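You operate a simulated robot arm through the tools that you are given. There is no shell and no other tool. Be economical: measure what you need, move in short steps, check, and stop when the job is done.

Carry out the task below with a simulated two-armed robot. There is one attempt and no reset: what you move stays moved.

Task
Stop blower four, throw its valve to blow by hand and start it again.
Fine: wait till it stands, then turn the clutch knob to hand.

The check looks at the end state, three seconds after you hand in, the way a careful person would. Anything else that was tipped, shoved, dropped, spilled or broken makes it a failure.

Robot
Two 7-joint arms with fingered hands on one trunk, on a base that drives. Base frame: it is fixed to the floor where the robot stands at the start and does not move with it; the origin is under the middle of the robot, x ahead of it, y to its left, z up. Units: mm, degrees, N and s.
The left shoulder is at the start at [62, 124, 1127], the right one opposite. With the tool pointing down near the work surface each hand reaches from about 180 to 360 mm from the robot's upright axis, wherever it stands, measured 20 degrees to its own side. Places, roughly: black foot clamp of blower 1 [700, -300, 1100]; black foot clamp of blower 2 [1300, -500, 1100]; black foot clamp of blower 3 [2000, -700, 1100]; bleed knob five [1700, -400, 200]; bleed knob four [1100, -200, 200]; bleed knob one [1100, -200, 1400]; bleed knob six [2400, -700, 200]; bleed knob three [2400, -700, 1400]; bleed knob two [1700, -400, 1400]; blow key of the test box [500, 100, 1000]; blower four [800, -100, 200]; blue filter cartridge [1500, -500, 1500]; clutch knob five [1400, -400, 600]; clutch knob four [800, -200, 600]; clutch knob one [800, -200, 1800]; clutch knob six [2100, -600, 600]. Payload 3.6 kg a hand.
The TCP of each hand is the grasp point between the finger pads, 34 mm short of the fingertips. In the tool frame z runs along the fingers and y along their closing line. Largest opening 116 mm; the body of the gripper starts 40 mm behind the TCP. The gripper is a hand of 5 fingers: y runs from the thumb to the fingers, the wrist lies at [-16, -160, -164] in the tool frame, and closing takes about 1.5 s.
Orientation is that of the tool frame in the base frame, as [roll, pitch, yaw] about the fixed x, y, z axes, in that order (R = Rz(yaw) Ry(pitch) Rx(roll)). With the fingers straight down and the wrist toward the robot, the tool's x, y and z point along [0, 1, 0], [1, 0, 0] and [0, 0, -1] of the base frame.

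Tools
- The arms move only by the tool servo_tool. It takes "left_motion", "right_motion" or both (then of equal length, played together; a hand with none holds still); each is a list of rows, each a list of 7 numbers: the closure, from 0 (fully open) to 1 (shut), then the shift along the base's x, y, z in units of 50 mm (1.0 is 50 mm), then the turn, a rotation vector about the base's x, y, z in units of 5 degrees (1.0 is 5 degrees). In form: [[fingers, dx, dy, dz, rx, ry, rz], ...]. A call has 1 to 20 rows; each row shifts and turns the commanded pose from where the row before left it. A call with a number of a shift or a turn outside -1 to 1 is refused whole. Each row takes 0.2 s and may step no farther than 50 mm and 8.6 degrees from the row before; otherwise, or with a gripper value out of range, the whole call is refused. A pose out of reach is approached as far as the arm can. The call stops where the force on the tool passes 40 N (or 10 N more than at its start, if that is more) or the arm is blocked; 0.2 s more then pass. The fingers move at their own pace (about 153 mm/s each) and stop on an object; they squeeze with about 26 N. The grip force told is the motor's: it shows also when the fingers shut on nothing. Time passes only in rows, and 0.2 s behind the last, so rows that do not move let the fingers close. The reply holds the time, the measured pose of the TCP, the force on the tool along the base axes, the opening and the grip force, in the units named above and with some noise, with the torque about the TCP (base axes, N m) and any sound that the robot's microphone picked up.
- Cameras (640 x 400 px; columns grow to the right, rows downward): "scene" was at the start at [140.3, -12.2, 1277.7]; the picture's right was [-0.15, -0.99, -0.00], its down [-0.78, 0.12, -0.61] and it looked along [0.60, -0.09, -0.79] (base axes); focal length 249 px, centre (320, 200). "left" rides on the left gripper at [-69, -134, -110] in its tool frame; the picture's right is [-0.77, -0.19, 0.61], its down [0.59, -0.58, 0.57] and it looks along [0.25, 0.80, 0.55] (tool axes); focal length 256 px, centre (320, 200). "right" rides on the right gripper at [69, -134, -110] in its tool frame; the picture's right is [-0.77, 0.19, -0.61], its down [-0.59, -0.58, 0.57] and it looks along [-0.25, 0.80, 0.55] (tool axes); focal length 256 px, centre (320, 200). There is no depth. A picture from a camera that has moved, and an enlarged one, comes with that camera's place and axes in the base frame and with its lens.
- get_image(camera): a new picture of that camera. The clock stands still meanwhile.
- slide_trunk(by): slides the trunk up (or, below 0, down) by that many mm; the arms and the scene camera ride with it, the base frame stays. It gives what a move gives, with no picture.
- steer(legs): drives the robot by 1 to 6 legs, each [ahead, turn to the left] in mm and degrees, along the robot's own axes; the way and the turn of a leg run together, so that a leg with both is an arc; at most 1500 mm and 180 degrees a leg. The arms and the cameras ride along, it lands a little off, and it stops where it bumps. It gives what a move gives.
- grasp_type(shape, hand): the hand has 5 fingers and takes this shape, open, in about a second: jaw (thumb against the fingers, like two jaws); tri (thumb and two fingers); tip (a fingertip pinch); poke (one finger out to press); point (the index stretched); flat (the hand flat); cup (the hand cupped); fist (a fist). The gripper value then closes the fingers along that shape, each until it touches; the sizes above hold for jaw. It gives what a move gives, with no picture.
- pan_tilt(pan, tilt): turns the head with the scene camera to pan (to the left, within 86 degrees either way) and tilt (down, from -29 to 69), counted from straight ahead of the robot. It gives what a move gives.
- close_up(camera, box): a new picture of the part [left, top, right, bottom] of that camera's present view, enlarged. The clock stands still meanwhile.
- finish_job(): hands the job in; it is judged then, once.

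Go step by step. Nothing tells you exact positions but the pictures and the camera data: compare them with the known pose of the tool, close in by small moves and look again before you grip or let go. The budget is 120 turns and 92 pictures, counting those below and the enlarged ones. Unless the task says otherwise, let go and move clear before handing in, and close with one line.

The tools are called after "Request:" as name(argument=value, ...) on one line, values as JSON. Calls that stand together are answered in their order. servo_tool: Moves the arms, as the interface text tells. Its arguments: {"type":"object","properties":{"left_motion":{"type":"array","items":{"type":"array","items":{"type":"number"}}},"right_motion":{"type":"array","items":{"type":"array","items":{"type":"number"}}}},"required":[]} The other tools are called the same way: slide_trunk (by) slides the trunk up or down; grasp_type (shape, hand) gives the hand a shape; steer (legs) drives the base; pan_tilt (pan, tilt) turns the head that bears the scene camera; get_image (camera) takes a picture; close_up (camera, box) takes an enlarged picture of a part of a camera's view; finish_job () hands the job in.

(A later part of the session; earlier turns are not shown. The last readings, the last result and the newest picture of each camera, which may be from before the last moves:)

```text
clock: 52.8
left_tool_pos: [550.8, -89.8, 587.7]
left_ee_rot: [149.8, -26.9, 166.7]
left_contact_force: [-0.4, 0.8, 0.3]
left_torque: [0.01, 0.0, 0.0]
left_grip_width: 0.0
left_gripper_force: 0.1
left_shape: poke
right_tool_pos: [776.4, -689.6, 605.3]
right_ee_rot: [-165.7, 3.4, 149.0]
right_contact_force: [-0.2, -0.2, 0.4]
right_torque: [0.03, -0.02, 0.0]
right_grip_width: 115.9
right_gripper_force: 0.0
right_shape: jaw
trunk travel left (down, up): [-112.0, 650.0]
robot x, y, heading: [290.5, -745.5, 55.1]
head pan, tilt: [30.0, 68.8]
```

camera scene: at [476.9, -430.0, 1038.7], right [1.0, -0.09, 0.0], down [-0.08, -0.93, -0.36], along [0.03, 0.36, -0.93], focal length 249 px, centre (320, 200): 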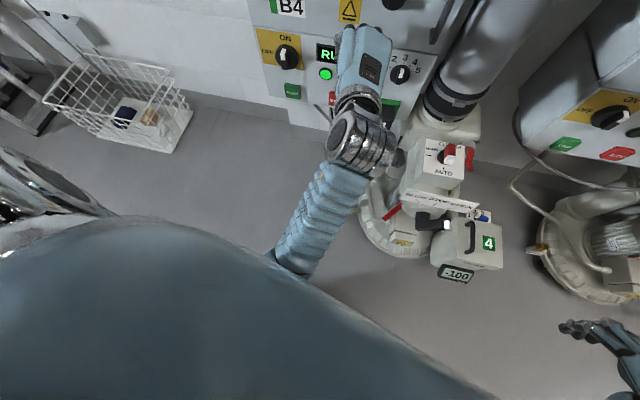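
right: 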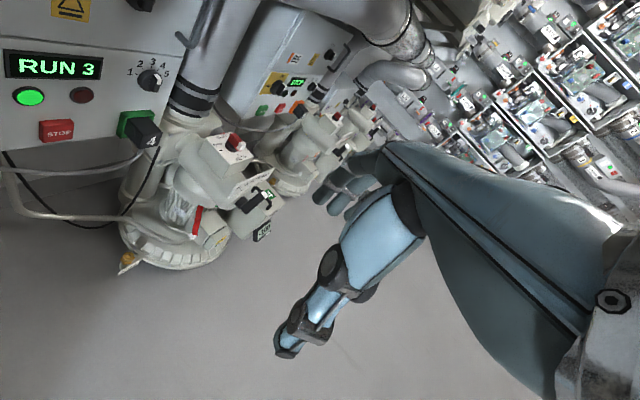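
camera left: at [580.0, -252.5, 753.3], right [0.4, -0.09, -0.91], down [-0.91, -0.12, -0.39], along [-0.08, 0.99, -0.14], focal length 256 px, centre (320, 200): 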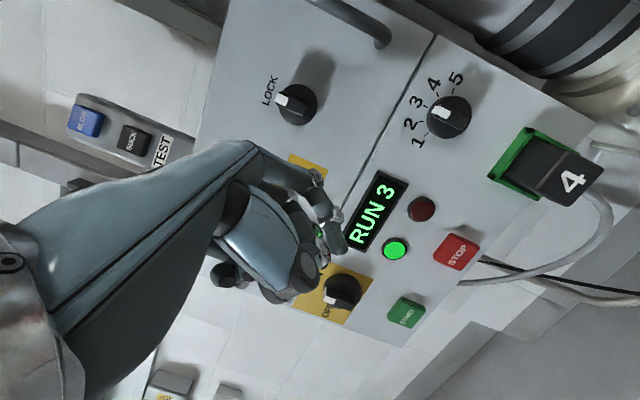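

The reach works now. I'll finish the reorientation and bring the tip to about 50 mm in front of STOP.

Request:
servo_tool(left_motion=[[0, 0.037, 0.1, -0.147, 0.38, -0.94, 0.31], [0, 0.037, 0.1, -0.147, 0.38, -0.94, 0.31], [0, 0.037, 0.1, -0.147, 0.38, -0.94, 0.31], [0, 0.037, 0.1, -0.147, 0.38, -0.94, 0.31], [0, 0.037, 0.1, -0.147, 0.38, -0.94, 0.31], [0, 0.037, 0.1, -0.147, 0.38, -0.94, 0.31]])

Request:
get_image(camera="left")

Request:
pan_tilt(pan=15, tilt=45)

Request:
get_image(camera="scene")

```text
clock: 54.2
left_tool_pos: [564.7, -61.8, 542.9]
left_ee_rot: [135.2, 0.3, 179.5]
left_contact_force: [-0.4, 0.2, -0.3]
left_torque: [-0.02, 0.01, -0.02]
left_grip_width: 0.0
left_gripper_force: 0.0
left_shape: poke
right_tool_pos: [776.2, -690.9, 606.0]
right_ee_rot: [-165.6, 3.4, 149.2]
right_contact_force: [-0.1, 0.6, -0.2]
right_torque: [-0.01, -0.01, -0.03]
right_grip_width: 116.1
right_gripper_force: 0.1
right_shape: jaw
trunk travel left (down, up): [-112.0, 650.0]
robot x, y, heading: [290.5, -745.2, 55.0]
head pan, tilt: [30.0, 68.8]
```

```text
61 pictures are left
camera left: at [632.6, -236.5, 527.7], right [0.78, 0.29, -0.56], down [-0.58, -0.01, -0.81], along [-0.24, 0.96, 0.17], focal length 256 px, centre (320, 200)
```

left: 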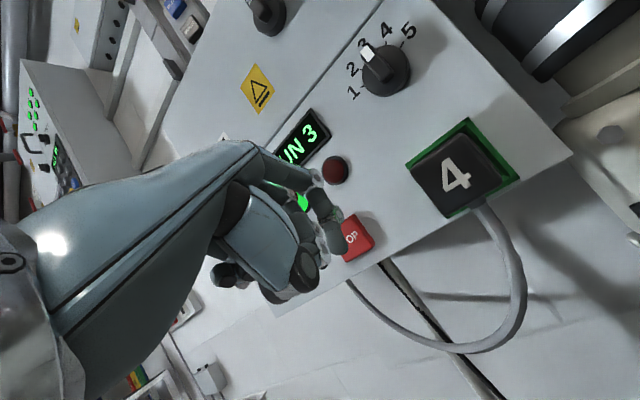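

```text
clock: 55.1
left_tool_pos: [565.0, -63.3, 542.4]
left_ee_rot: [135.3, 0.3, 179.4]
left_contact_force: [0.4, -0.5, 0.7]
left_torque: [-0.01, 0.02, -0.01]
left_grip_width: 0.0
left_gripper_force: 0.2
left_shape: poke
right_tool_pos: [777.1, -690.4, 604.8]
right_ee_rot: [-165.6, 3.5, 149.0]
right_contact_force: [-0.4, 0.0, -0.4]
right_torque: [-0.04, 0.0, -0.04]
right_grip_width: 115.8
right_gripper_force: 0.1
right_shape: jaw
trunk travel left (down, up): [-112.0, 650.0]
robot x, y, heading: [289.5, -745.1, 54.7]
head pan, tilt: [15.0, 45.0]
```

```text
60 pictures are left
camera scene: at [414.1, -531.7, 1067.5], right [0.94, -0.34, 0.0], down [-0.24, -0.67, -0.71], along [0.24, 0.66, -0.71], focal length 249 px, centre (320, 200)
```

scene: 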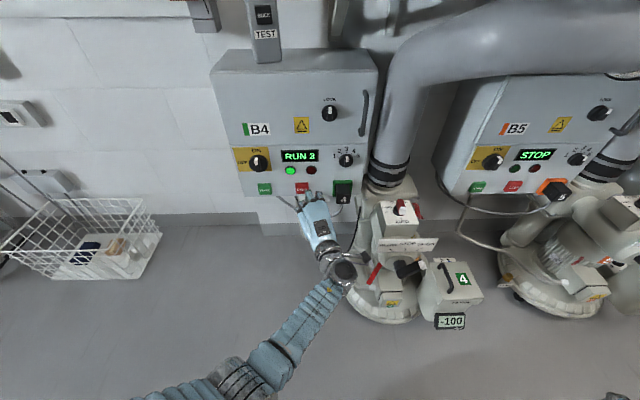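

The tip at (565, -38, 518) lines up with STOP at about (563, 45, 521). I'll push straight +y in shrinking steps.

Request:
servo_tool(left_motion=[[0, 0, 0.5, 0, 0, 0, 0], [0, 0, 0.5, 0, 0, 0, 0], [0, 0, 0.2, 0, 0, 0, 0], [0, 0, 0.1, 0, 0, 0, 0]])

Request:
get_image(camera="left")

```text
clock: 56.1
left_tool_pos: [564.5, 2.2, 543.7]
left_ee_rot: [135.3, 0.3, 179.5]
left_contact_force: [0.1, 0.5, -0.5]
left_torque: [-0.01, 0.03, 0.01]
left_grip_width: 0.1
left_gripper_force: 0.2
left_shape: poke
right_tool_pos: [777.2, -691.0, 604.8]
right_ee_rot: [-165.7, 3.6, 149.1]
right_contact_force: [-0.2, -0.2, 0.5]
right_torque: [-0.01, -0.03, 0.0]
right_grip_width: 116.0
right_gripper_force: 0.2
right_shape: jaw
trunk travel left (down, up): [-112.0, 650.0]
robot x, y, heading: [291.2, -747.7, 55.2]
head pan, tilt: [15.0, 45.0]
```

```text
59 pictures are left
camera left: at [631.9, -170.7, 528.4], right [0.78, 0.29, -0.56], down [-0.58, -0.01, -0.81], along [-0.24, 0.96, 0.16], focal length 256 px, centre (320, 200)
```

left: 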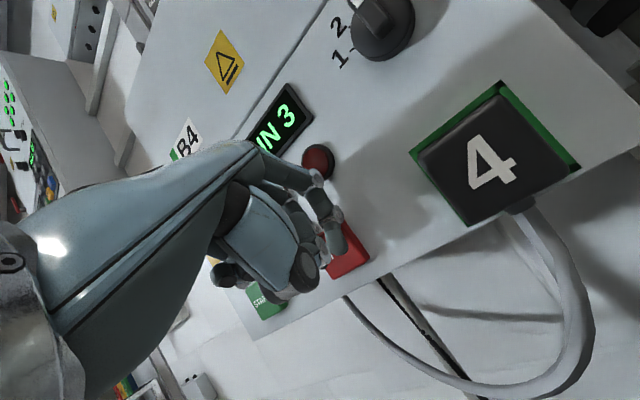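

The fingertip is just in front of the red button and aligned. I'll press in small steps.

Request:
servo_tool(left_motion=[[0, 0, 0.1, 0, 0, 0, 0], [0, 0, 0.1, 0, 0, 0, 0], [0, 0, 0.08, 0, 0, 0, 0], [0, 0, 0.08, 0, 0, 0, 0]])

Request:
close_up(camera="scene", box=[210, 110, 390, 220])

```text
clock: 57.1
left_tool_pos: [567.4, 17.4, 546.5]
left_ee_rot: [135.0, 0.4, 179.2]
left_contact_force: [-0.3, -27.0, 10.7]
left_torque: [0.18, -0.11, -0.23]
left_grip_width: 0.0
left_gripper_force: 0.0
left_shape: poke
right_tool_pos: [776.4, -692.0, 605.9]
right_ee_rot: [-165.9, 3.4, 149.0]
right_contact_force: [0.6, 0.2, -0.5]
right_torque: [0.0, 0.0, -0.01]
right_grip_width: 116.0
right_gripper_force: 0.0
right_shape: jaw
trunk travel left (down, up): [-112.0, 650.0]
robot x, y, heading: [290.8, -745.3, 55.2]
head pan, tilt: [15.0, 45.0]
heard: click
```

```text
3.56 times, centred on (300, 165) of scene
camera zoom: at [414.2, -535.3, 1068.4], right [0.94, -0.34, 0.0], down [-0.24, -0.66, -0.71], along [0.24, 0.67, -0.71], focal length 887 px, centre (391, 324)
```

zoom: 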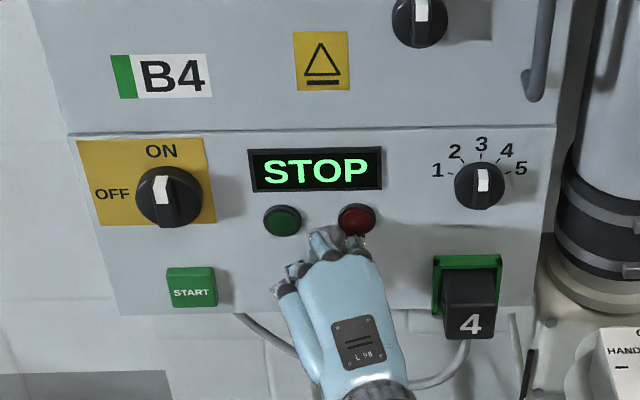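

It now reads STOP. I'll draw the left hand off to a waiting spot in front of START and look at blower 4.

Request:
servo_tool(left_motion=[[0, 0, -0.8, 0, 0, 0, 0], [0, -0.2, -0.74, 0.1, 0, 0, 0], [0, -0.7, 0, 0.15, 0, 0, 0], [0, -0.7, 0, 0.15, 0, 0, 0], [0, -0.5, 0, 0.1, 0, 0, 0]])

Request:
close_up(camera="scene", box=[330, 170, 500, 340])

```text
clock: 58.3
left_tool_pos: [459.7, -57.3, 567.2]
left_ee_rot: [135.4, 0.4, 179.5]
left_contact_force: [0.0, -1.2, 0.7]
left_torque: [0.04, 0.01, 0.01]
left_grip_width: 0.1
left_gripper_force: 0.2
left_shape: poke
right_tool_pos: [776.2, -690.4, 605.5]
right_ee_rot: [-165.8, 3.6, 149.0]
right_contact_force: [-1.1, -0.2, -0.4]
right_torque: [0.02, 0.01, 0.0]
right_grip_width: 116.0
right_gripper_force: 0.2
right_shape: jaw
trunk travel left (down, up): [-112.0, 650.0]
robot x, y, heading: [287.8, -747.8, 55.1]
head pan, tilt: [15.0, 45.0]
```

```text
2.35 times, centred on (415, 255) of scene
camera zoom: at [413.8, -531.7, 1067.6], right [0.94, -0.34, 0.0], down [-0.24, -0.67, -0.71], along [0.24, 0.66, -0.71], focal length 587 px, centre (96, 71)
```

zoom: 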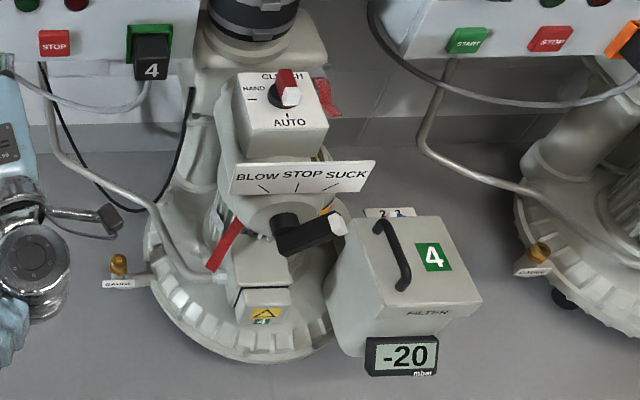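

Pressure is already falling (-20). The lever points right at SUCK, and the clutch knob's white end points to AUTO at the front, so HAND means a quarter turn clockwise. I'll set the right hand to poke and bring it above the knob.

Request:
grasp_type(shape="poke", hand="right")

Request:
servo_tool(right_motion=[[0, 0, 0, 0.8, 0.4, -0.24, 0], [0, 0, 0.3, 0.8, 0.4, -0.24, 0], [0, 0.1, 0.9, 0.3, 0.4, -0.24, 0], [0, 0.1, 0.9, 0.3, 0.4, -0.24, 0], [0, 0.1, 0.9, 0, 0.4, -0.24, 0], [0, 0.1, 0.9, 0, 0.4, -0.24, 0], [0, 0.1, 0.9, 0, 0, 0, 0], [0, 0.1, 0.9, 0, 0, 0, 0]])

Request:
get_image(camera="right")

Request:
get_image(camera="scene")

```text
clock: 59.2
left_tool_pos: [461.6, -56.7, 567.6]
left_ee_rot: [135.3, 0.3, 179.6]
left_contact_force: [-0.5, 0.2, 0.3]
left_torque: [-0.01, 0.02, -0.01]
left_grip_width: 0.0
left_gripper_force: 0.1
left_shape: poke
right_tool_pos: [777.2, -690.0, 607.8]
right_ee_rot: [-165.8, 3.5, 149.0]
right_contact_force: [0.0, 0.6, 1.2]
right_torque: [0.01, 0.01, -0.01]
right_grip_width: 0.1
right_gripper_force: 0.0
right_shape: poke
trunk travel left (down, up): [-112.0, 650.0]
robot x, y, heading: [288.0, -747.8, 55.1]
head pan, tilt: [15.0, 45.0]
```

```text
clock: 61.0
left_tool_pos: [461.9, -55.8, 565.1]
left_ee_rot: [135.5, 0.3, 179.4]
left_contact_force: [0.7, 0.0, 0.2]
left_torque: [0.0, 0.03, -0.01]
left_grip_width: 0.1
left_gripper_force: 0.0
left_shape: poke
right_tool_pos: [839.2, -437.3, 673.4]
right_ee_rot: [-179.5, 3.5, 148.2]
right_contact_force: [0.2, 0.1, -0.4]
right_torque: [-0.02, -0.04, 0.0]
right_grip_width: 0.0
right_gripper_force: 0.1
right_shape: poke
right hand out of reach, approached as far as the arm can: row 1, 2, 3
trunk travel left (down, up): [-112.0, 650.0]
robot x, y, heading: [288.9, -747.0, 55.3]
head pan, tilt: [15.0, 45.0]
```

```text
56 pictures are left
camera right: at [703.8, -506.9, 780.5], right [0.72, -0.22, 0.65], down [0.22, -0.82, -0.52], along [0.65, 0.52, -0.55], focal length 256 px, centre (320, 200)
```

right: 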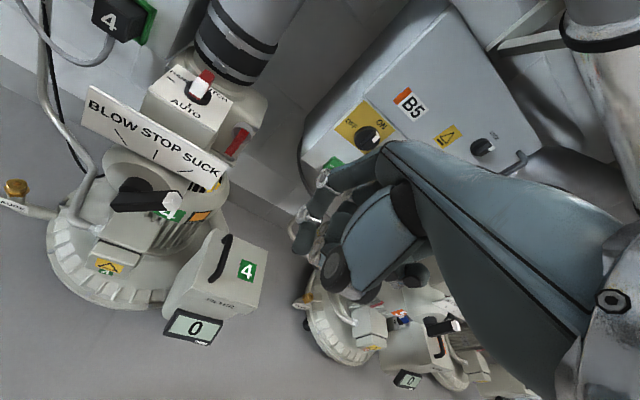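

```text
55 pictures are left
camera scene: at [415.4, -528.4, 1067.1], right [0.94, -0.34, 0.0], down [-0.24, -0.67, -0.7], along [0.24, 0.66, -0.71], focal length 249 px, centre (320, 200)
```

scene: 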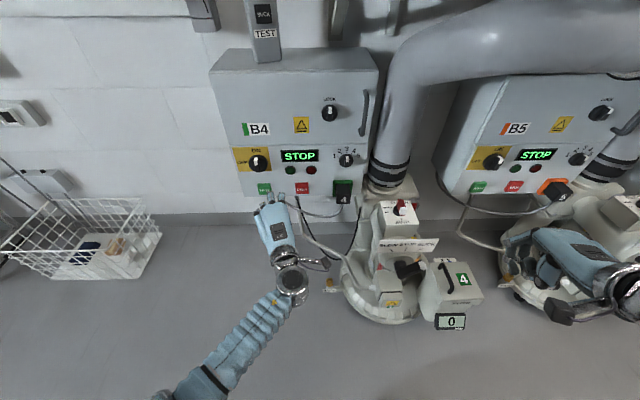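

The gauge reads 0 and the display STOP, so it stands. I'll zoom in on the knob and lever from the right camera.

Request:
close_up(camera="right", box=[60, 40, 260, 240])

Request:
close_up(camera="scene", box=[350, 180, 470, 300])

```text
2.00 times, centred on (160, 140) of right
camera zoom: at [703.8, -506.9, 780.5], right [0.72, -0.22, 0.65], down [0.22, -0.82, -0.52], along [0.65, 0.52, -0.55], focal length 512 px, centre (640, 320)
```

zoom: 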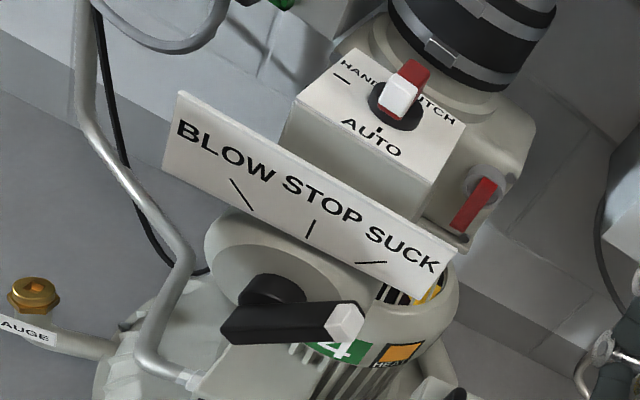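

```text
3.33 times, centred on (410, 240) of scene
camera zoom: at [415.4, -528.4, 1067.1], right [0.94, -0.34, 0.0], down [-0.24, -0.67, -0.7], along [0.24, 0.66, -0.71], focal length 831 px, centre (20, 67)
```

zoom: 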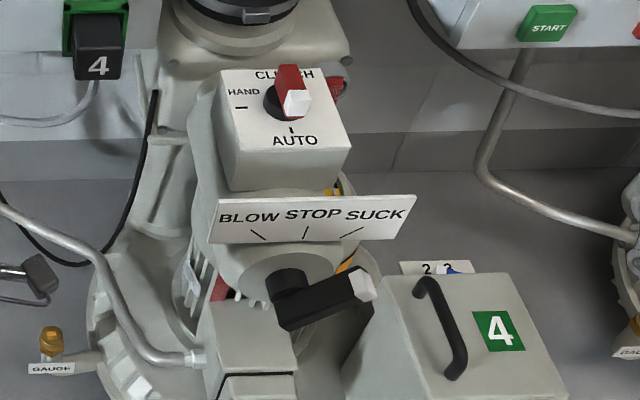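

The knob centre is about (778, -174, 562), with the bar toward the front. I'll hover the right fingertip beside its right-hand face and check.

Request:
servo_tool(right_motion=[[0, -0.1, 0.82, 0, 0, 0, 0], [0, -0.1, 0.82, 0, 0, 0, 0], [0, -0.1, 0.82, 0, 0, 0, 0], [0, -0.1, 0.82, 0, 0, 0, 0], [0, -0.1, 0.82, 0, 0, 0, 0], [0, -0.02, 0.82, 0, 0, 0, 0]])

Request:
get_image(camera="right")

Request:
close_up(camera="scene", box=[330, 150, 530, 300])

```text
clock: 62.4
left_tool_pos: [463.7, -51.8, 563.0]
left_ee_rot: [135.8, 0.1, 179.6]
left_contact_force: [-1.3, -1.0, 0.7]
left_torque: [-0.07, 0.02, 0.01]
left_grip_width: 0.0
left_gripper_force: 0.0
left_shape: poke
right_tool_pos: [812.0, -185.3, 669.4]
right_ee_rot: [-179.1, 3.4, 148.4]
right_contact_force: [-0.2, -1.2, 0.2]
right_torque: [0.06, -0.04, -0.04]
right_grip_width: 0.1
right_gripper_force: 0.0
right_shape: poke
trunk travel left (down, up): [-112.0, 650.0]
robot x, y, heading: [284.7, -746.4, 55.2]
head pan, tilt: [15.0, 45.0]
```

```text
52 pictures are left
camera right: at [677.9, -255.6, 778.2], right [0.73, -0.22, 0.65], down [0.22, -0.82, -0.52], along [0.65, 0.52, -0.55], focal length 256 px, centre (320, 200)
```

right: 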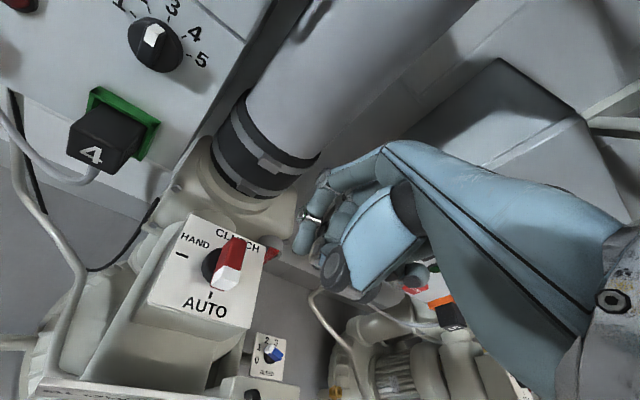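

```text
2.67 times, centred on (430, 225) of scene
camera zoom: at [426.6, -512.0, 1065.1], right [0.94, -0.34, -0.01], down [-0.25, -0.68, -0.69], along [0.23, 0.65, -0.72], focal length 665 px, centre (27, 133)
```

zoom: 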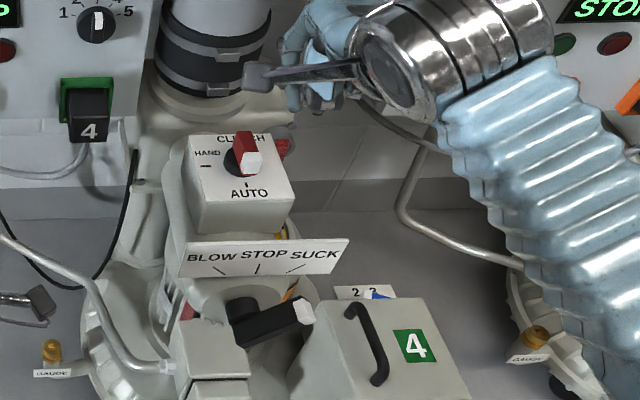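

The fingertip is at (814, -186, 635), and the bar runs x≈774, y -190 to -149, top z≈588. I'll lower beside it and then sweep west.

Request:
servo_tool(right_motion=[[0, 0, 0, -0.5, 0, 0, 0], [0, 0, 0, -0.4, 0, 0, 0], [0, 0, 0, -0.25, 0, 0, 0], [0, 0, 0, 0, 0, 0, 0]])

Request:
get_image(camera="right")

Request:
close_up(camera="scene", box=[350, 150, 480, 250])

```text
clock: 63.0
left_tool_pos: [449.1, -68.5, 579.8]
left_ee_rot: [134.4, 0.8, 179.9]
left_contact_force: [-0.8, 0.3, -0.6]
left_torque: [0.03, 0.02, -0.01]
left_grip_width: 0.1
left_gripper_force: 0.1
left_shape: poke
right_tool_pos: [824.4, -214.0, 623.1]
right_ee_rot: [-177.6, 5.1, 144.7]
right_contact_force: [0.0, -1.5, -1.2]
right_torque: [0.11, 0.03, 0.03]
right_grip_width: 0.1
right_gripper_force: 0.1
right_shape: poke
trunk travel left (down, up): [-112.0, 650.0]
robot x, y, heading: [288.9, -746.5, 55.2]
head pan, tilt: [15.0, 45.0]
stopped in row 3 (right hand): the arm was blocked; the commanded pose is now the measured one
```

```text
50 pictures are left
camera right: at [685.0, -271.8, 731.5], right [0.71, -0.24, 0.67], down [0.17, -0.86, -0.49], along [0.69, 0.46, -0.56], focal length 256 px, centre (320, 200)
```

right: 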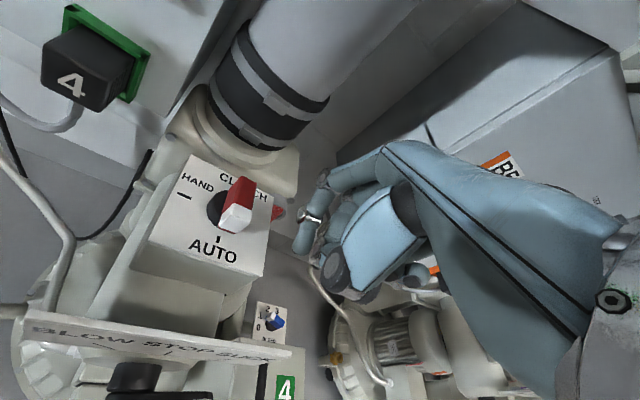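

```text
4.00 times, centred on (415, 200) of scene
camera zoom: at [458.8, -467.5, 1057.6], right [0.94, -0.34, -0.02], down [-0.27, -0.71, -0.65], along [0.21, 0.62, -0.76], focal length 998 px, centre (-60, 200)
```

zoom: 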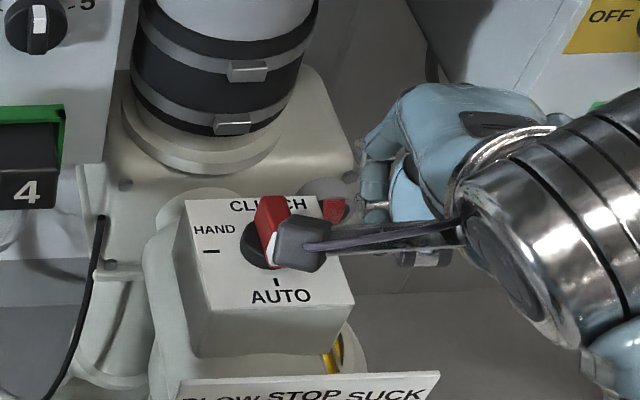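

The arm stopped at z 623 with the torso leaning a little, and nothing is touched. I'll retry the descent in gentler steps.

Request:
servo_tool(right_motion=[[0, -0.05, 0.2, 0, 0, 0, 0], [0, -0.05, 0.2, 0, 0, 0, 0], [0, 0, 0.1, -0.1, 0, 0, 0], [0, 0, 0, -0.1, 0, 0, 0], [0, 0, 0, 0, 0, 0, 0]])

```text
clock: 63.3
left_tool_pos: [421.9, -103.4, 596.4]
left_ee_rot: [132.8, 0.7, -179.7]
left_contact_force: [0.4, 0.0, -1.0]
left_torque: [0.05, 0.01, 0.02]
left_grip_width: 0.1
left_gripper_force: 0.0
left_shape: poke
right_tool_pos: [834.4, -264.3, 619.1]
right_ee_rot: [-175.5, 8.1, 138.7]
right_contact_force: [0.2, -1.0, -1.1]
right_torque: [0.05, 0.01, 0.0]
right_grip_width: 0.0
right_gripper_force: 0.0
right_shape: poke
trunk travel left (down, up): [-112.0, 650.0]
robot x, y, heading: [287.7, -746.1, 55.0]
head pan, tilt: [15.0, 45.0]
stopped in row 1 (left hand): the arm was blocked; the commanded pose is now the measured one
```

Both hands drifted back while the torso leaned. I'll look before doing more.

Request:
pan_tilt(pan=0, tilt=60)

Request:
get_image(camera="scene")

```text
clock: 64.1
left_tool_pos: [418.5, -112.0, 615.1]
left_ee_rot: [130.8, 2.8, 179.9]
left_contact_force: [1.1, 1.4, -0.9]
left_torque: [0.05, 0.01, 0.07]
left_grip_width: 0.0
left_gripper_force: 0.0
left_shape: poke
right_tool_pos: [796.8, -260.6, 665.8]
right_ee_rot: [178.3, 5.3, 143.5]
right_contact_force: [0.5, 2.2, -1.0]
right_torque: [-0.13, 0.03, 0.0]
right_grip_width: 0.0
right_gripper_force: 0.1
right_shape: poke
trunk travel left (down, up): [-112.0, 650.0]
robot x, y, heading: [290.5, -748.3, 55.2]
head pan, tilt: [0.0, 60.0]
```

```text
48 pictures are left
camera scene: at [423.8, -554.1, 1048.3], right [0.82, -0.57, 0.0], down [-0.5, -0.71, -0.5], along [0.29, 0.41, -0.87], focal length 249 px, centre (320, 200)
```

scene: 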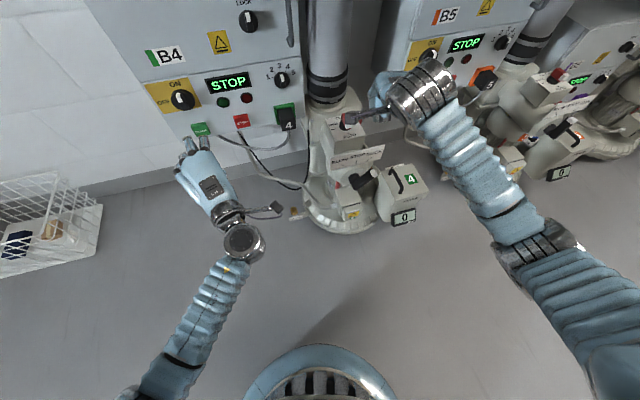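

The robot seems to tip or lean when both arms are stretched this far, so I should stand closer. I'll pull both hands back, then move the base in.

Request:
servo_tool(left_motion=[[0, -0.3, -0.6, 0.2, 0, 0, 0], [0, -0.3, -0.6, 0.2, 0, 0, 0], [0, -0.3, -0.6, 0, 0, 0, 0], [0, -0.3, -0.6, 0, 0, 0, 0]], right_motion=[[0, -0.3, -0.6, 0.4, 0, 0, 0], [0, -0.4, -0.6, 0.3, 0, 0, 0], [0, -0.4, -0.6, 0, 0, 0, 0], [0, -0.4, -0.6, 0, 0, 0, 0]])

Request:
steer(legs=[[110, 0]])

Request:
get_image(camera="scene")

```text
clock: 65.1
left_tool_pos: [359.1, -231.2, 628.6]
left_ee_rot: [131.2, 2.4, 179.9]
left_contact_force: [0.4, 1.0, -0.8]
left_torque: [0.05, -0.01, 0.02]
left_grip_width: 0.1
left_gripper_force: 0.1
left_shape: poke
right_tool_pos: [726.1, -375.4, 697.1]
right_ee_rot: [179.1, 5.4, 143.1]
right_contact_force: [1.5, 0.9, -0.5]
right_torque: [-0.06, 0.02, -0.02]
right_grip_width: 0.2
right_gripper_force: 0.1
right_shape: poke
trunk travel left (down, up): [-112.0, 650.0]
robot x, y, heading: [287.0, -747.9, 55.0]
head pan, tilt: [0.0, 60.0]
```

```text
clock: 66.3
left_tool_pos: [423.0, -141.3, 632.4]
left_ee_rot: [131.0, 2.7, 179.9]
left_contact_force: [1.0, 0.8, -0.7]
left_torque: [0.0, -0.01, 0.01]
left_grip_width: 0.3
left_gripper_force: 0.1
left_shape: poke
right_tool_pos: [790.1, -287.9, 696.1]
right_ee_rot: [179.0, 5.4, 142.9]
right_contact_force: [1.0, -0.5, -1.2]
right_torque: [-0.01, -0.02, -0.01]
right_grip_width: 0.2
right_gripper_force: 0.0
right_shape: poke
trunk travel left (down, up): [-112.0, 650.0]
robot x, y, heading: [353.3, -653.9, 55.0]
head pan, tilt: [0.0, 60.0]
```

```text
47 pictures are left
camera scene: at [500.3, -445.4, 1046.1], right [0.82, -0.57, 0.0], down [-0.5, -0.72, -0.48], along [0.28, 0.4, -0.88], focal length 249 px, centre (320, 200)
```

scene: 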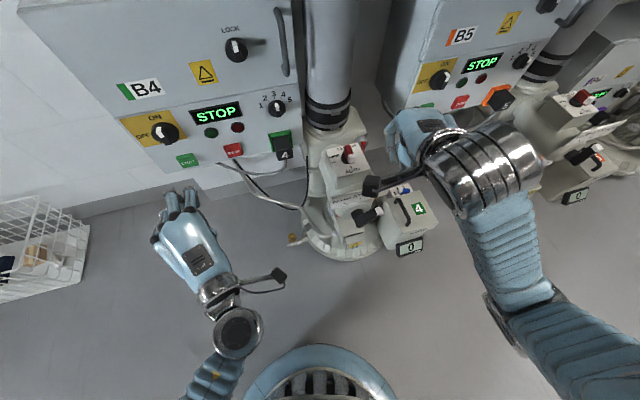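

Standing closer now. I'll bring the right finger back beside the knob and descend in small steps.

Request:
servo_tool(right_motion=[[0, 0.14, 0.7, -0.1, 0, 0, 0], [0, 0.14, 0.7, -0.1, 0, 0, 0], [0, 0.12, 0.66, -0.3, 0, 0, 0], [0, 0, 0, -0.4, 0, 0, 0], [0, 0, 0, -0.4, 0, 0, 0], [0, 0, 0, -0.3, 0, 0, 0], [0, 0, 0, 0, 0, 0, 0]])

Request:
get_image(camera="right")

```text
clock: 67.9
left_tool_pos: [415.9, -151.8, 638.7]
left_ee_rot: [130.0, 3.3, 179.9]
left_contact_force: [-0.6, 0.5, 0.0]
left_torque: [0.01, -0.01, -0.04]
left_grip_width: 0.1
left_gripper_force: 0.1
left_shape: poke
right_tool_pos: [802.0, -195.0, 625.2]
right_ee_rot: [177.9, 5.5, 142.8]
right_contact_force: [-0.4, 0.5, 0.4]
right_torque: [0.02, 0.01, -0.01]
right_grip_width: 0.2
right_gripper_force: 0.0
right_shape: poke
trunk travel left (down, up): [-112.0, 650.0]
robot x, y, heading: [353.5, -652.2, 54.8]
head pan, tilt: [0.0, 60.0]
```

```text
46 pictures are left
camera right: at [656.0, -254.9, 722.0], right [0.66, -0.3, 0.69], down [0.18, -0.83, -0.53], along [0.73, 0.47, -0.5], focal length 256 px, centre (320, 200)
```

right: 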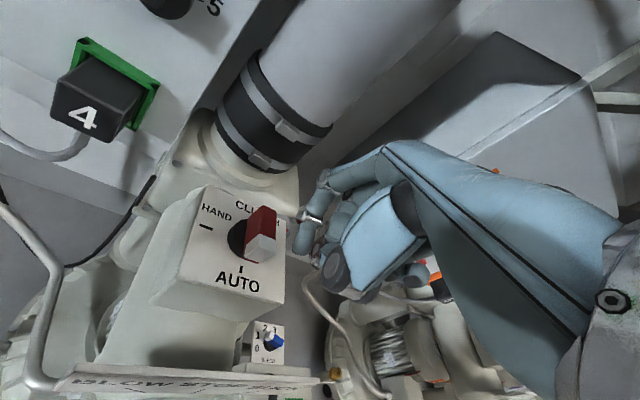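

The fingertip is just right of the red bar. I'll drop another 17 mm and sweep it west in an arc.

Request:
servo_tool(right_motion=[[0, 0, 0.1, -0.2, 0, 0, 0], [0, 0, 0.08, -0.14, 0, 0, 0], [0, 0, 0, 0, 0, 0, 0], [0, -0.2, 0, 0, 0, 0, 0], [0, -0.2, 0, 0, 0, 0, 0], [0, -0.15, -0.07, 0, 0, 0, 0], [0, -0.15, -0.05, 0, 0, 0, 0], [0, 0, 0, 0, 0, 0, 0]])

Request:
get_image(camera="right")

```text
clock: 69.7
left_tool_pos: [415.2, -151.7, 640.2]
left_ee_rot: [130.0, 3.4, 179.9]
left_contact_force: [0.2, 0.9, -0.2]
left_torque: [-0.01, -0.03, -0.01]
left_grip_width: 0.1
left_gripper_force: 0.1
left_shape: poke
right_tool_pos: [765.8, -190.9, 610.5]
right_ee_rot: [177.6, 5.4, 143.0]
right_contact_force: [-0.9, -4.7, 20.3]
right_torque: [0.42, 0.0, 0.06]
right_grip_width: 0.0
right_gripper_force: 0.2
right_shape: poke
trunk travel left (down, up): [-112.0, 650.0]
robot x, y, heading: [351.9, -657.2, 55.1]
head pan, tilt: [0.0, 60.0]
```

```text
45 pictures are left
camera right: at [619.5, -252.4, 707.8], right [0.66, -0.3, 0.69], down [0.18, -0.83, -0.53], along [0.73, 0.47, -0.5], focal length 256 px, centre (320, 200)
```

right: 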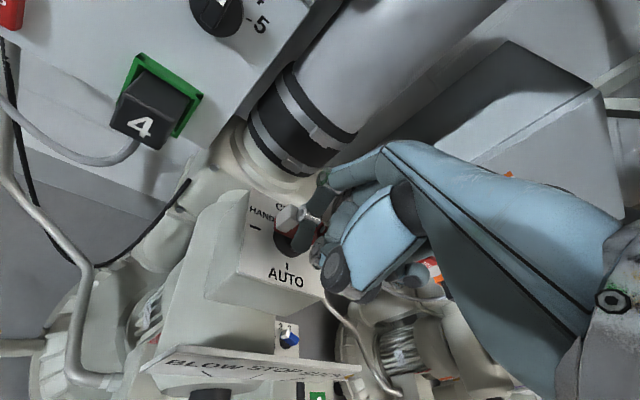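

The knob appears to be turning, and the tip is pressing on something beneath. I'll ease up 5 mm, push on a bit toward HAND and zoom in.

Request:
servo_tool(right_motion=[[0, 0, 0, 0.1, 0, 0, 0], [0, 0, 0, 0, 0, 0, 0]])

Request:
close_up(camera="right", box=[220, 150, 360, 300])

Request:
get_image(camera="scene")

```text
clock: 70.3
left_tool_pos: [416.4, -149.4, 637.6]
left_ee_rot: [130.1, 3.3, 179.8]
left_contact_force: [0.2, 1.1, 0.9]
left_torque: [-0.01, -0.03, 0.0]
left_grip_width: 0.1
left_gripper_force: 0.1
left_shape: poke
right_tool_pos: [767.2, -192.1, 611.1]
right_ee_rot: [178.2, 5.5, 142.8]
right_contact_force: [0.0, 0.6, -0.2]
right_torque: [0.0, 0.01, -0.03]
right_grip_width: 0.0
right_gripper_force: 0.1
right_shape: poke
trunk travel left (down, up): [-112.0, 650.0]
robot x, y, heading: [354.9, -653.9, 55.0]
head pan, tilt: [0.0, 60.0]
```

```text
2.67 times, centred on (290, 225) of right
camera zoom: at [621.0, -252.2, 709.3], right [0.66, -0.29, 0.69], down [0.17, -0.83, -0.52], along [0.73, 0.47, -0.5], focal length 683 px, centre (400, 133)
```

zoom: 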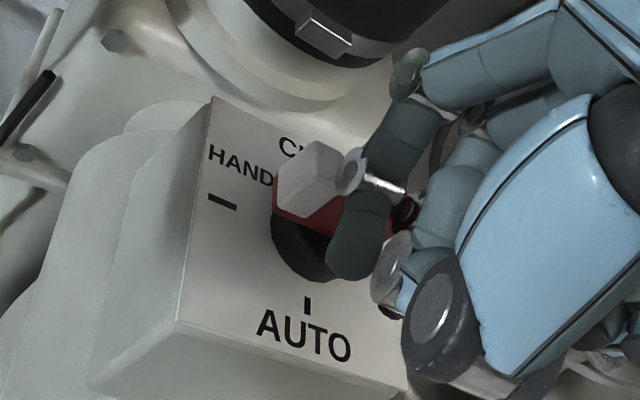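

```text
43 pictures are left
camera scene: at [488.8, -461.0, 1047.8], right [0.82, -0.57, 0.0], down [-0.5, -0.71, -0.5], along [0.29, 0.41, -0.87], focal length 249 px, centre (320, 200)
```

scene: 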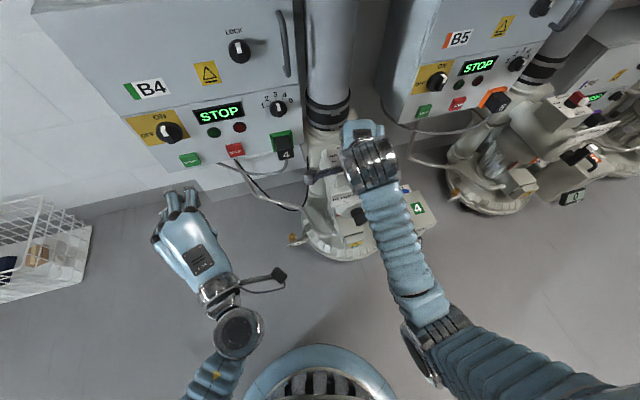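

The white end now points toward HAND. I'll lift the finger clear and check alignment.

Request:
servo_tool(right_motion=[[0, 0.1, -0.2, 0.2, 0, 0, 0], [0, 0.2, -0.4, 0.5, 0, 0, 0], [0, 0.6, -0.6, 0.5, 0, 0, 0], [0, 0.6, -0.7, 0.2, 0, 0, 0]])

Request:
close_up(camera="right", box=[100, 100, 340, 300])

Request:
close_up(camera="scene", box=[290, 120, 440, 270])

```text
clock: 71.3
left_tool_pos: [417.4, -149.9, 637.9]
left_ee_rot: [130.2, 3.4, 179.8]
left_contact_force: [-0.1, 0.6, -0.6]
left_torque: [-0.02, 0.03, 0.01]
left_grip_width: 0.0
left_gripper_force: 0.1
left_shape: poke
right_tool_pos: [843.7, -287.2, 681.9]
right_ee_rot: [178.0, 5.5, 142.8]
right_contact_force: [0.4, 0.5, 0.0]
right_torque: [0.01, 0.03, -0.01]
right_grip_width: 0.2
right_gripper_force: 0.0
right_shape: poke
trunk travel left (down, up): [-112.0, 650.0]
robot x, y, heading: [354.5, -655.5, 54.7]
head pan, tilt: [0.0, 60.0]
```

```text
2.00 times, centred on (220, 200) of right
camera zoom: at [697.5, -348.1, 780.1], right [0.66, -0.3, 0.69], down [0.18, -0.83, -0.53], along [0.73, 0.47, -0.5], focal length 512 px, centre (520, 200)
```

zoom: 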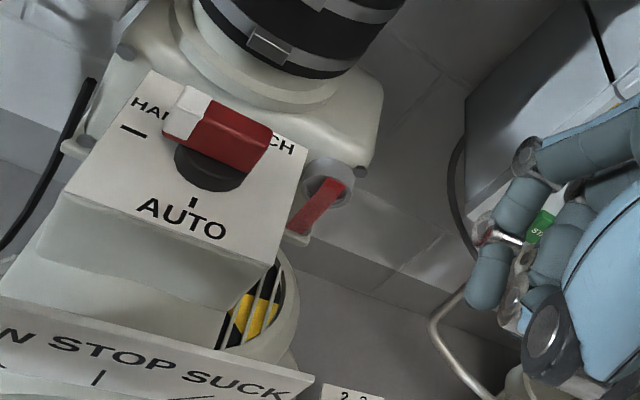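

```text
2.67 times, centred on (365, 195) of scene
camera zoom: at [489.0, -461.6, 1048.1], right [0.82, -0.57, 0.0], down [-0.5, -0.71, -0.5], along [0.29, 0.41, -0.87], focal length 665 px, centre (200, 213)
```

zoom: 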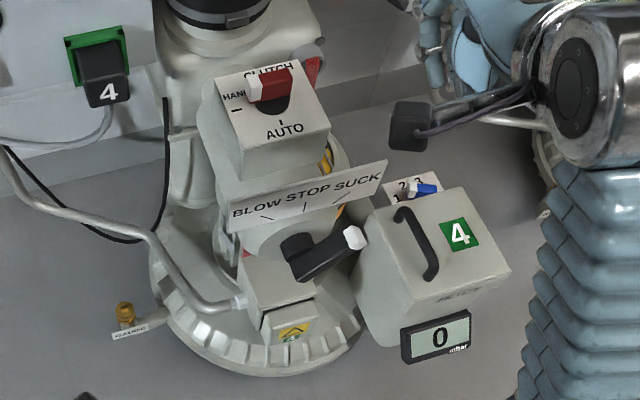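

The knob lies square on HAND and the gauge is at 0. The lever pivot is about (741, -272, 461), and its white end is about (777, -311, 498) on SUCK. I'll lower the right finger to the right of the lever.

Request:
servo_tool(right_motion=[[0, 0, -0.2, -0.5, 0, 0, -0.7], [0, 0, -0.2, -0.6, 0, 0, -0.7], [0, 0, -0.2, -0.6, 0, 0, -0.7], [0, -0.1, 0, -0.6, 0, 0, -0.7], [0, -0.1, 0, -0.4, 0, 0, 0], [0, 0, 0, 0, 0, 0, 0]])

Request:
get_image(camera="right")

Request:
close_up(camera="scene", box=[290, 120, 490, 270])

```text
clock: 72.7
left_tool_pos: [416.2, -151.2, 637.3]
left_ee_rot: [130.1, 3.3, 179.9]
left_contact_force: [0.0, 0.4, -0.3]
left_torque: [-0.02, -0.01, -0.01]
left_grip_width: 0.0
left_gripper_force: 0.0
left_shape: poke
right_tool_pos: [832.6, -316.7, 545.8]
right_ee_rot: [177.9, 5.4, 128.8]
right_contact_force: [-0.3, 0.0, 0.3]
right_torque: [-0.01, -0.01, 0.01]
right_grip_width: 0.0
right_gripper_force: 0.0
right_shape: poke
trunk travel left (down, up): [-112.0, 650.0]
robot x, y, heading: [353.4, -654.0, 55.1]
head pan, tilt: [0.0, 60.0]
```

```text
40 pictures are left
camera right: at [674.6, -339.9, 644.1], right [0.57, -0.45, 0.69], down [-0.03, -0.85, -0.53], along [0.82, 0.28, -0.5], focal length 256 px, centre (320, 200)
```

right: 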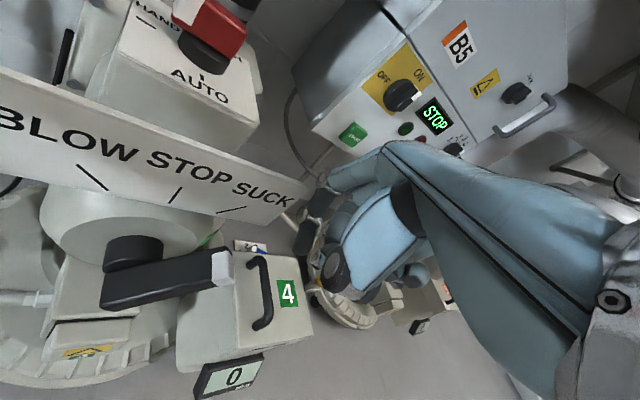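

```text
2.67 times, centred on (390, 195) of scene
camera zoom: at [488.8, -461.5, 1048.1], right [0.82, -0.57, 0.0], down [-0.5, -0.71, -0.5], along [0.29, 0.41, -0.87], focal length 665 px, centre (133, 213)
```

zoom: 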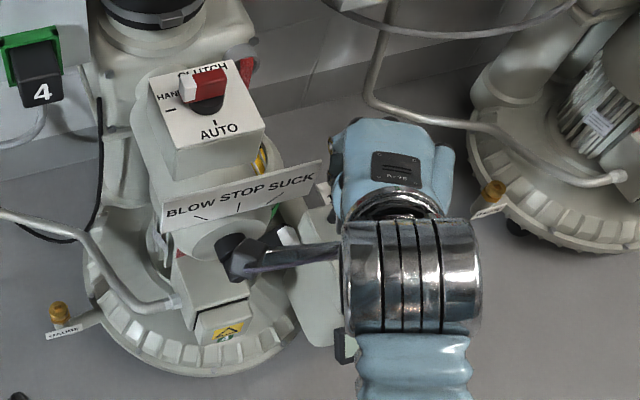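

I need a better fix on the lever. I'll raise the hand 60 mm with the same orientation and take a second view to triangulate.

Request:
servo_tool(right_motion=[[0, 0.3, 0, 0.6, 0, 0, 0], [0, 0.3, 0, 0.6, 0, 0, 0], [0, 0, 0, 0, 0, 0, 0]])

Request:
get_image(camera="right")

Request:
close_up(camera="scene", box=[290, 120, 490, 270])

```text
clock: 73.5
left_tool_pos: [416.9, -150.6, 639.2]
left_ee_rot: [130.1, 3.3, 180.0]
left_contact_force: [-0.4, 0.0, 0.1]
left_torque: [-0.02, -0.01, -0.02]
left_grip_width: 0.1
left_gripper_force: 0.1
left_shape: poke
right_tool_pos: [864.2, -317.1, 607.4]
right_ee_rot: [177.9, 5.5, 128.7]
right_contact_force: [0.7, 0.5, 0.5]
right_torque: [0.03, -0.01, 0.03]
right_grip_width: 0.1
right_gripper_force: 0.1
right_shape: poke
trunk travel left (down, up): [-112.0, 650.0]
robot x, y, heading: [352.9, -654.9, 55.0]
head pan, tilt: [0.0, 60.0]
```

```text
38 pictures are left
camera right: at [706.0, -338.4, 705.2], right [0.57, -0.45, 0.69], down [-0.03, -0.85, -0.53], along [0.82, 0.28, -0.5], focal length 256 px, centre (320, 200)
```

right: 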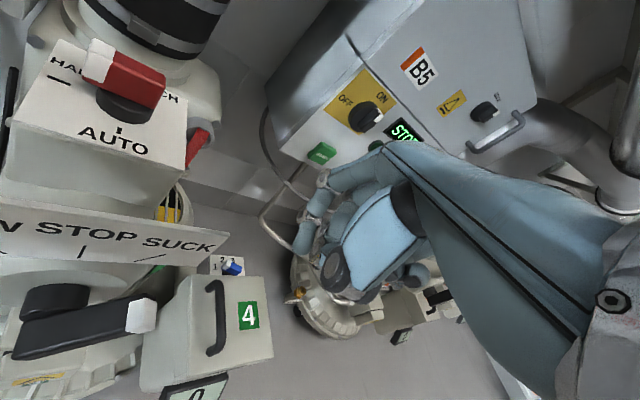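

```text
2.67 times, centred on (390, 195) of scene
camera zoom: at [488.9, -461.4, 1048.0], right [0.82, -0.57, 0.0], down [-0.5, -0.71, -0.5], along [0.29, 0.41, -0.87], focal length 665 px, centre (133, 213)
```

zoom: 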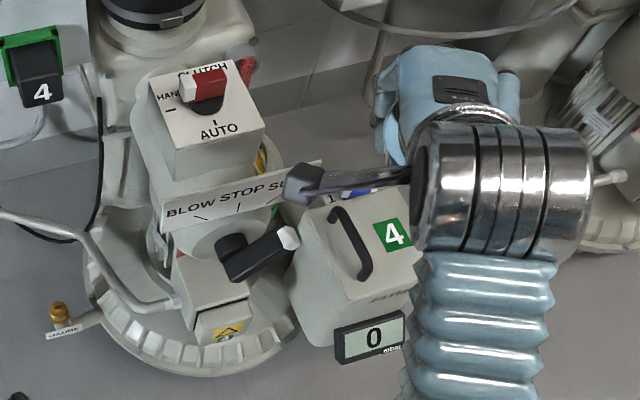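

Triangulation gives lever tip (779, -300, 485) and pivot about (745, -270, 445), and the label plate's right end sticks out near y -274. To keep my knuckles off the plate, I'll back off and tilt the right finger forward 45°.

Request:
servo_tool(right_motion=[[0, 0, -0.6, 0, 0, 0, 0.88], [0, 0, -0.6, 0, 0, 0, 0.88], [0, 0, -0.5, 0, 0, 0, 0.88], [0, 0, 0, 0, 0, 0, 0.88], [0, 0, 0, 0, 0, 0, 0.88], [0, 0, 0, 0, 0, 0, 0.88], [0, 0, 0, 0, 0.23, 0.5, 0], [0, 0, 0, 0, 0.23, 0.5, 0], [0, 0, 0, 0, 0.866, -0.404, 0], [0, 0, 0, 0, 0.866, -0.404, 0], [0, 0, 0, 0, 0.866, -0.404, 0], [0, 0, 0, 0, 0.866, -0.404, 0], [0, 0, 0, 0, 0.866, -0.404, 0], [0, 0, 0, 0, 0.866, -0.404, 0], [0, 0, 0, 0, 0.866, -0.404, 0], [0, 0, 0, 0, 0.866, -0.404, 0], [0, 0, 0, 0, 0.866, -0.404, 0]])

Request:
get_image(camera="scene")

```text
clock: 77.1
left_tool_pos: [416.3, -150.7, 639.0]
left_ee_rot: [130.1, 3.3, 179.8]
left_contact_force: [0.6, -0.5, 0.1]
left_torque: [0.05, 0.0, 0.02]
left_grip_width: 0.0
left_gripper_force: 0.1
left_shape: poke
right_tool_pos: [862.6, -401.7, 606.9]
right_ee_rot: [134.9, 0.1, 155.2]
right_contact_force: [1.6, 0.1, 0.3]
right_torque: [-0.03, 0.02, -0.02]
right_grip_width: 0.0
right_gripper_force: 0.0
right_shape: poke
trunk travel left (down, up): [-112.0, 650.0]
robot x, y, heading: [353.1, -657.2, 54.7]
head pan, tilt: [0.0, 60.0]
```

```text
36 pictures are left
camera scene: at [488.9, -461.6, 1048.1], right [0.82, -0.57, 0.0], down [-0.5, -0.71, -0.5], along [0.29, 0.41, -0.87], focal length 249 px, centre (320, 200)
```

scene: 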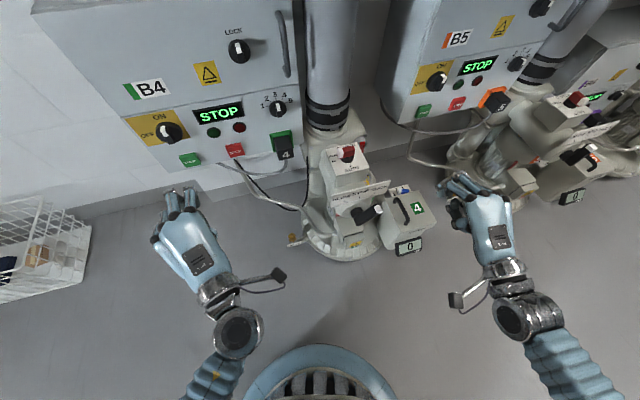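

The right hand is in the good posture, with its fingertip around (873, -380, 583). I'll bring it to just right of the lever tip.

Request:
servo_tool(right_motion=[[0, -0.3, 0, -0.6, 0, 0, 0], [0, -0.3, 0.2, -0.6, 0, 0, 0], [0, -0.25, 0.4, -0.6, 0, 0, 0], [0, -0.1, 0.5, -0.5, 0, 0, 0], [0, 0, 0.3, 0, 0, 0, 0], [0, 0, 0, 0, 0, 0, 0]])

Request:
get_image(camera="right")

Request:
close_up(camera="scene", box=[290, 120, 490, 270])

```text
clock: 78.5
left_tool_pos: [417.5, -150.0, 638.8]
left_ee_rot: [130.0, 3.3, 179.9]
left_contact_force: [0.2, -0.1, -0.3]
left_torque: [0.0, 0.0, 0.0]
left_grip_width: 0.0
left_gripper_force: 0.1
left_shape: poke
right_tool_pos: [814.5, -332.4, 491.2]
right_ee_rot: [134.9, 0.1, 155.1]
right_contact_force: [0.4, 0.1, -0.7]
right_torque: [0.02, 0.01, -0.02]
right_grip_width: 0.1
right_gripper_force: 0.1
right_shape: poke
trunk travel left (down, up): [-112.0, 650.0]
robot x, y, heading: [352.7, -654.4, 54.9]
head pan, tilt: [0.0, 60.0]
```

```text
35 pictures are left
camera right: at [679.7, -457.4, 474.6], right [0.57, -0.6, 0.56], down [0.53, -0.25, -0.81], along [0.62, 0.76, 0.17], focal length 256 px, centre (320, 200)
```

right: 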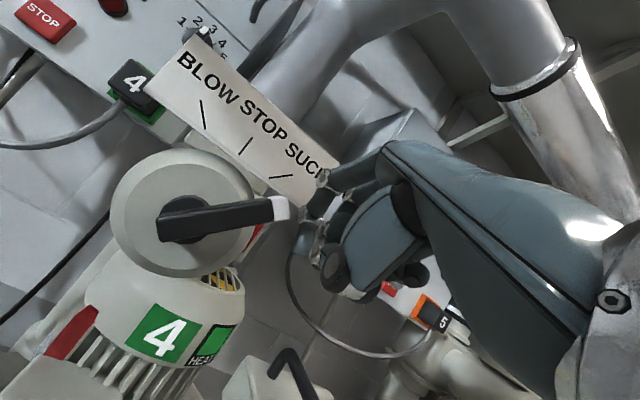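

```text
2.67 times, centred on (390, 195) of scene
camera zoom: at [488.9, -461.5, 1048.1], right [0.82, -0.57, 0.0], down [-0.5, -0.71, -0.5], along [0.29, 0.41, -0.87], focal length 665 px, centre (133, 213)
```

zoom: 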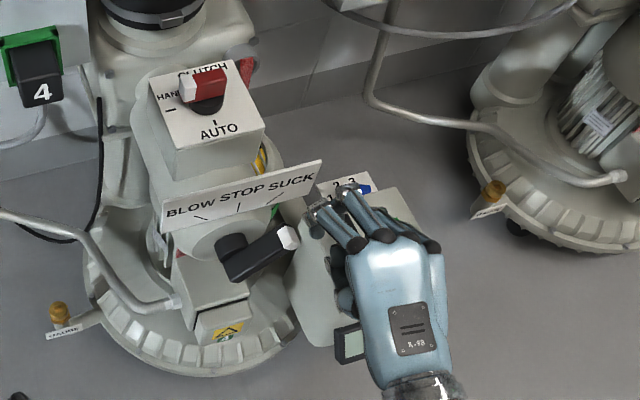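

The fingertip is right of and just below the white lever end. I'll advance 17 mm and sweep along an arc up and left around the pivot, checking halfway.

Request:
servo_tool(right_motion=[[0, 0, 0.34, -0.1, 0, 0, 0], [0, -0.4, 0, 0, 0, 0, 0], [0, -0.2, 0, 0, 0, 0, 0], [0, -0.21, 0, 0, 0, 0, 0], [0, -0.1, 0.03, 0.2, 0, 0, 0], [0, -0.15, 0.03, 0.16, 0, 0, 0], [0, -0.19, 0.04, 0.12, 0, 0, 0], [0, -0.21, 0.04, 0.07, 0, 0, 0]])

Request:
get_image(camera="right")

```text
clock: 80.3
left_tool_pos: [415.4, -150.3, 637.6]
left_ee_rot: [130.2, 3.3, -180.0]
left_contact_force: [-0.2, -0.3, 0.1]
left_torque: [0.01, 0.0, 0.01]
left_grip_width: 0.0
left_gripper_force: 0.0
left_shape: poke
right_tool_pos: [740.8, -310.0, 514.1]
right_ee_rot: [135.0, 0.1, 155.2]
right_contact_force: [0.1, -0.4, -0.7]
right_torque: [-0.02, -0.01, -0.01]
right_grip_width: 0.1
right_gripper_force: 0.0
right_shape: poke
trunk travel left (down, up): [-112.0, 650.0]
robot x, y, heading: [350.6, -655.8, 54.8]
head pan, tilt: [0.0, 60.0]
```

```text
33 pictures are left
camera right: at [605.7, -434.7, 496.8], right [0.57, -0.59, 0.57], down [0.53, -0.26, -0.81], along [0.62, 0.76, 0.17], focal length 256 px, centre (320, 200)
```

right: 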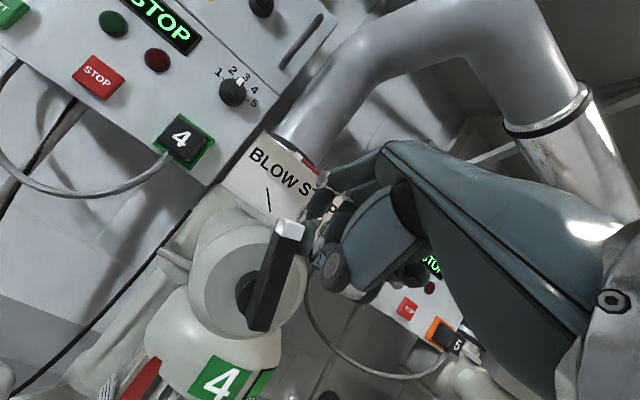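

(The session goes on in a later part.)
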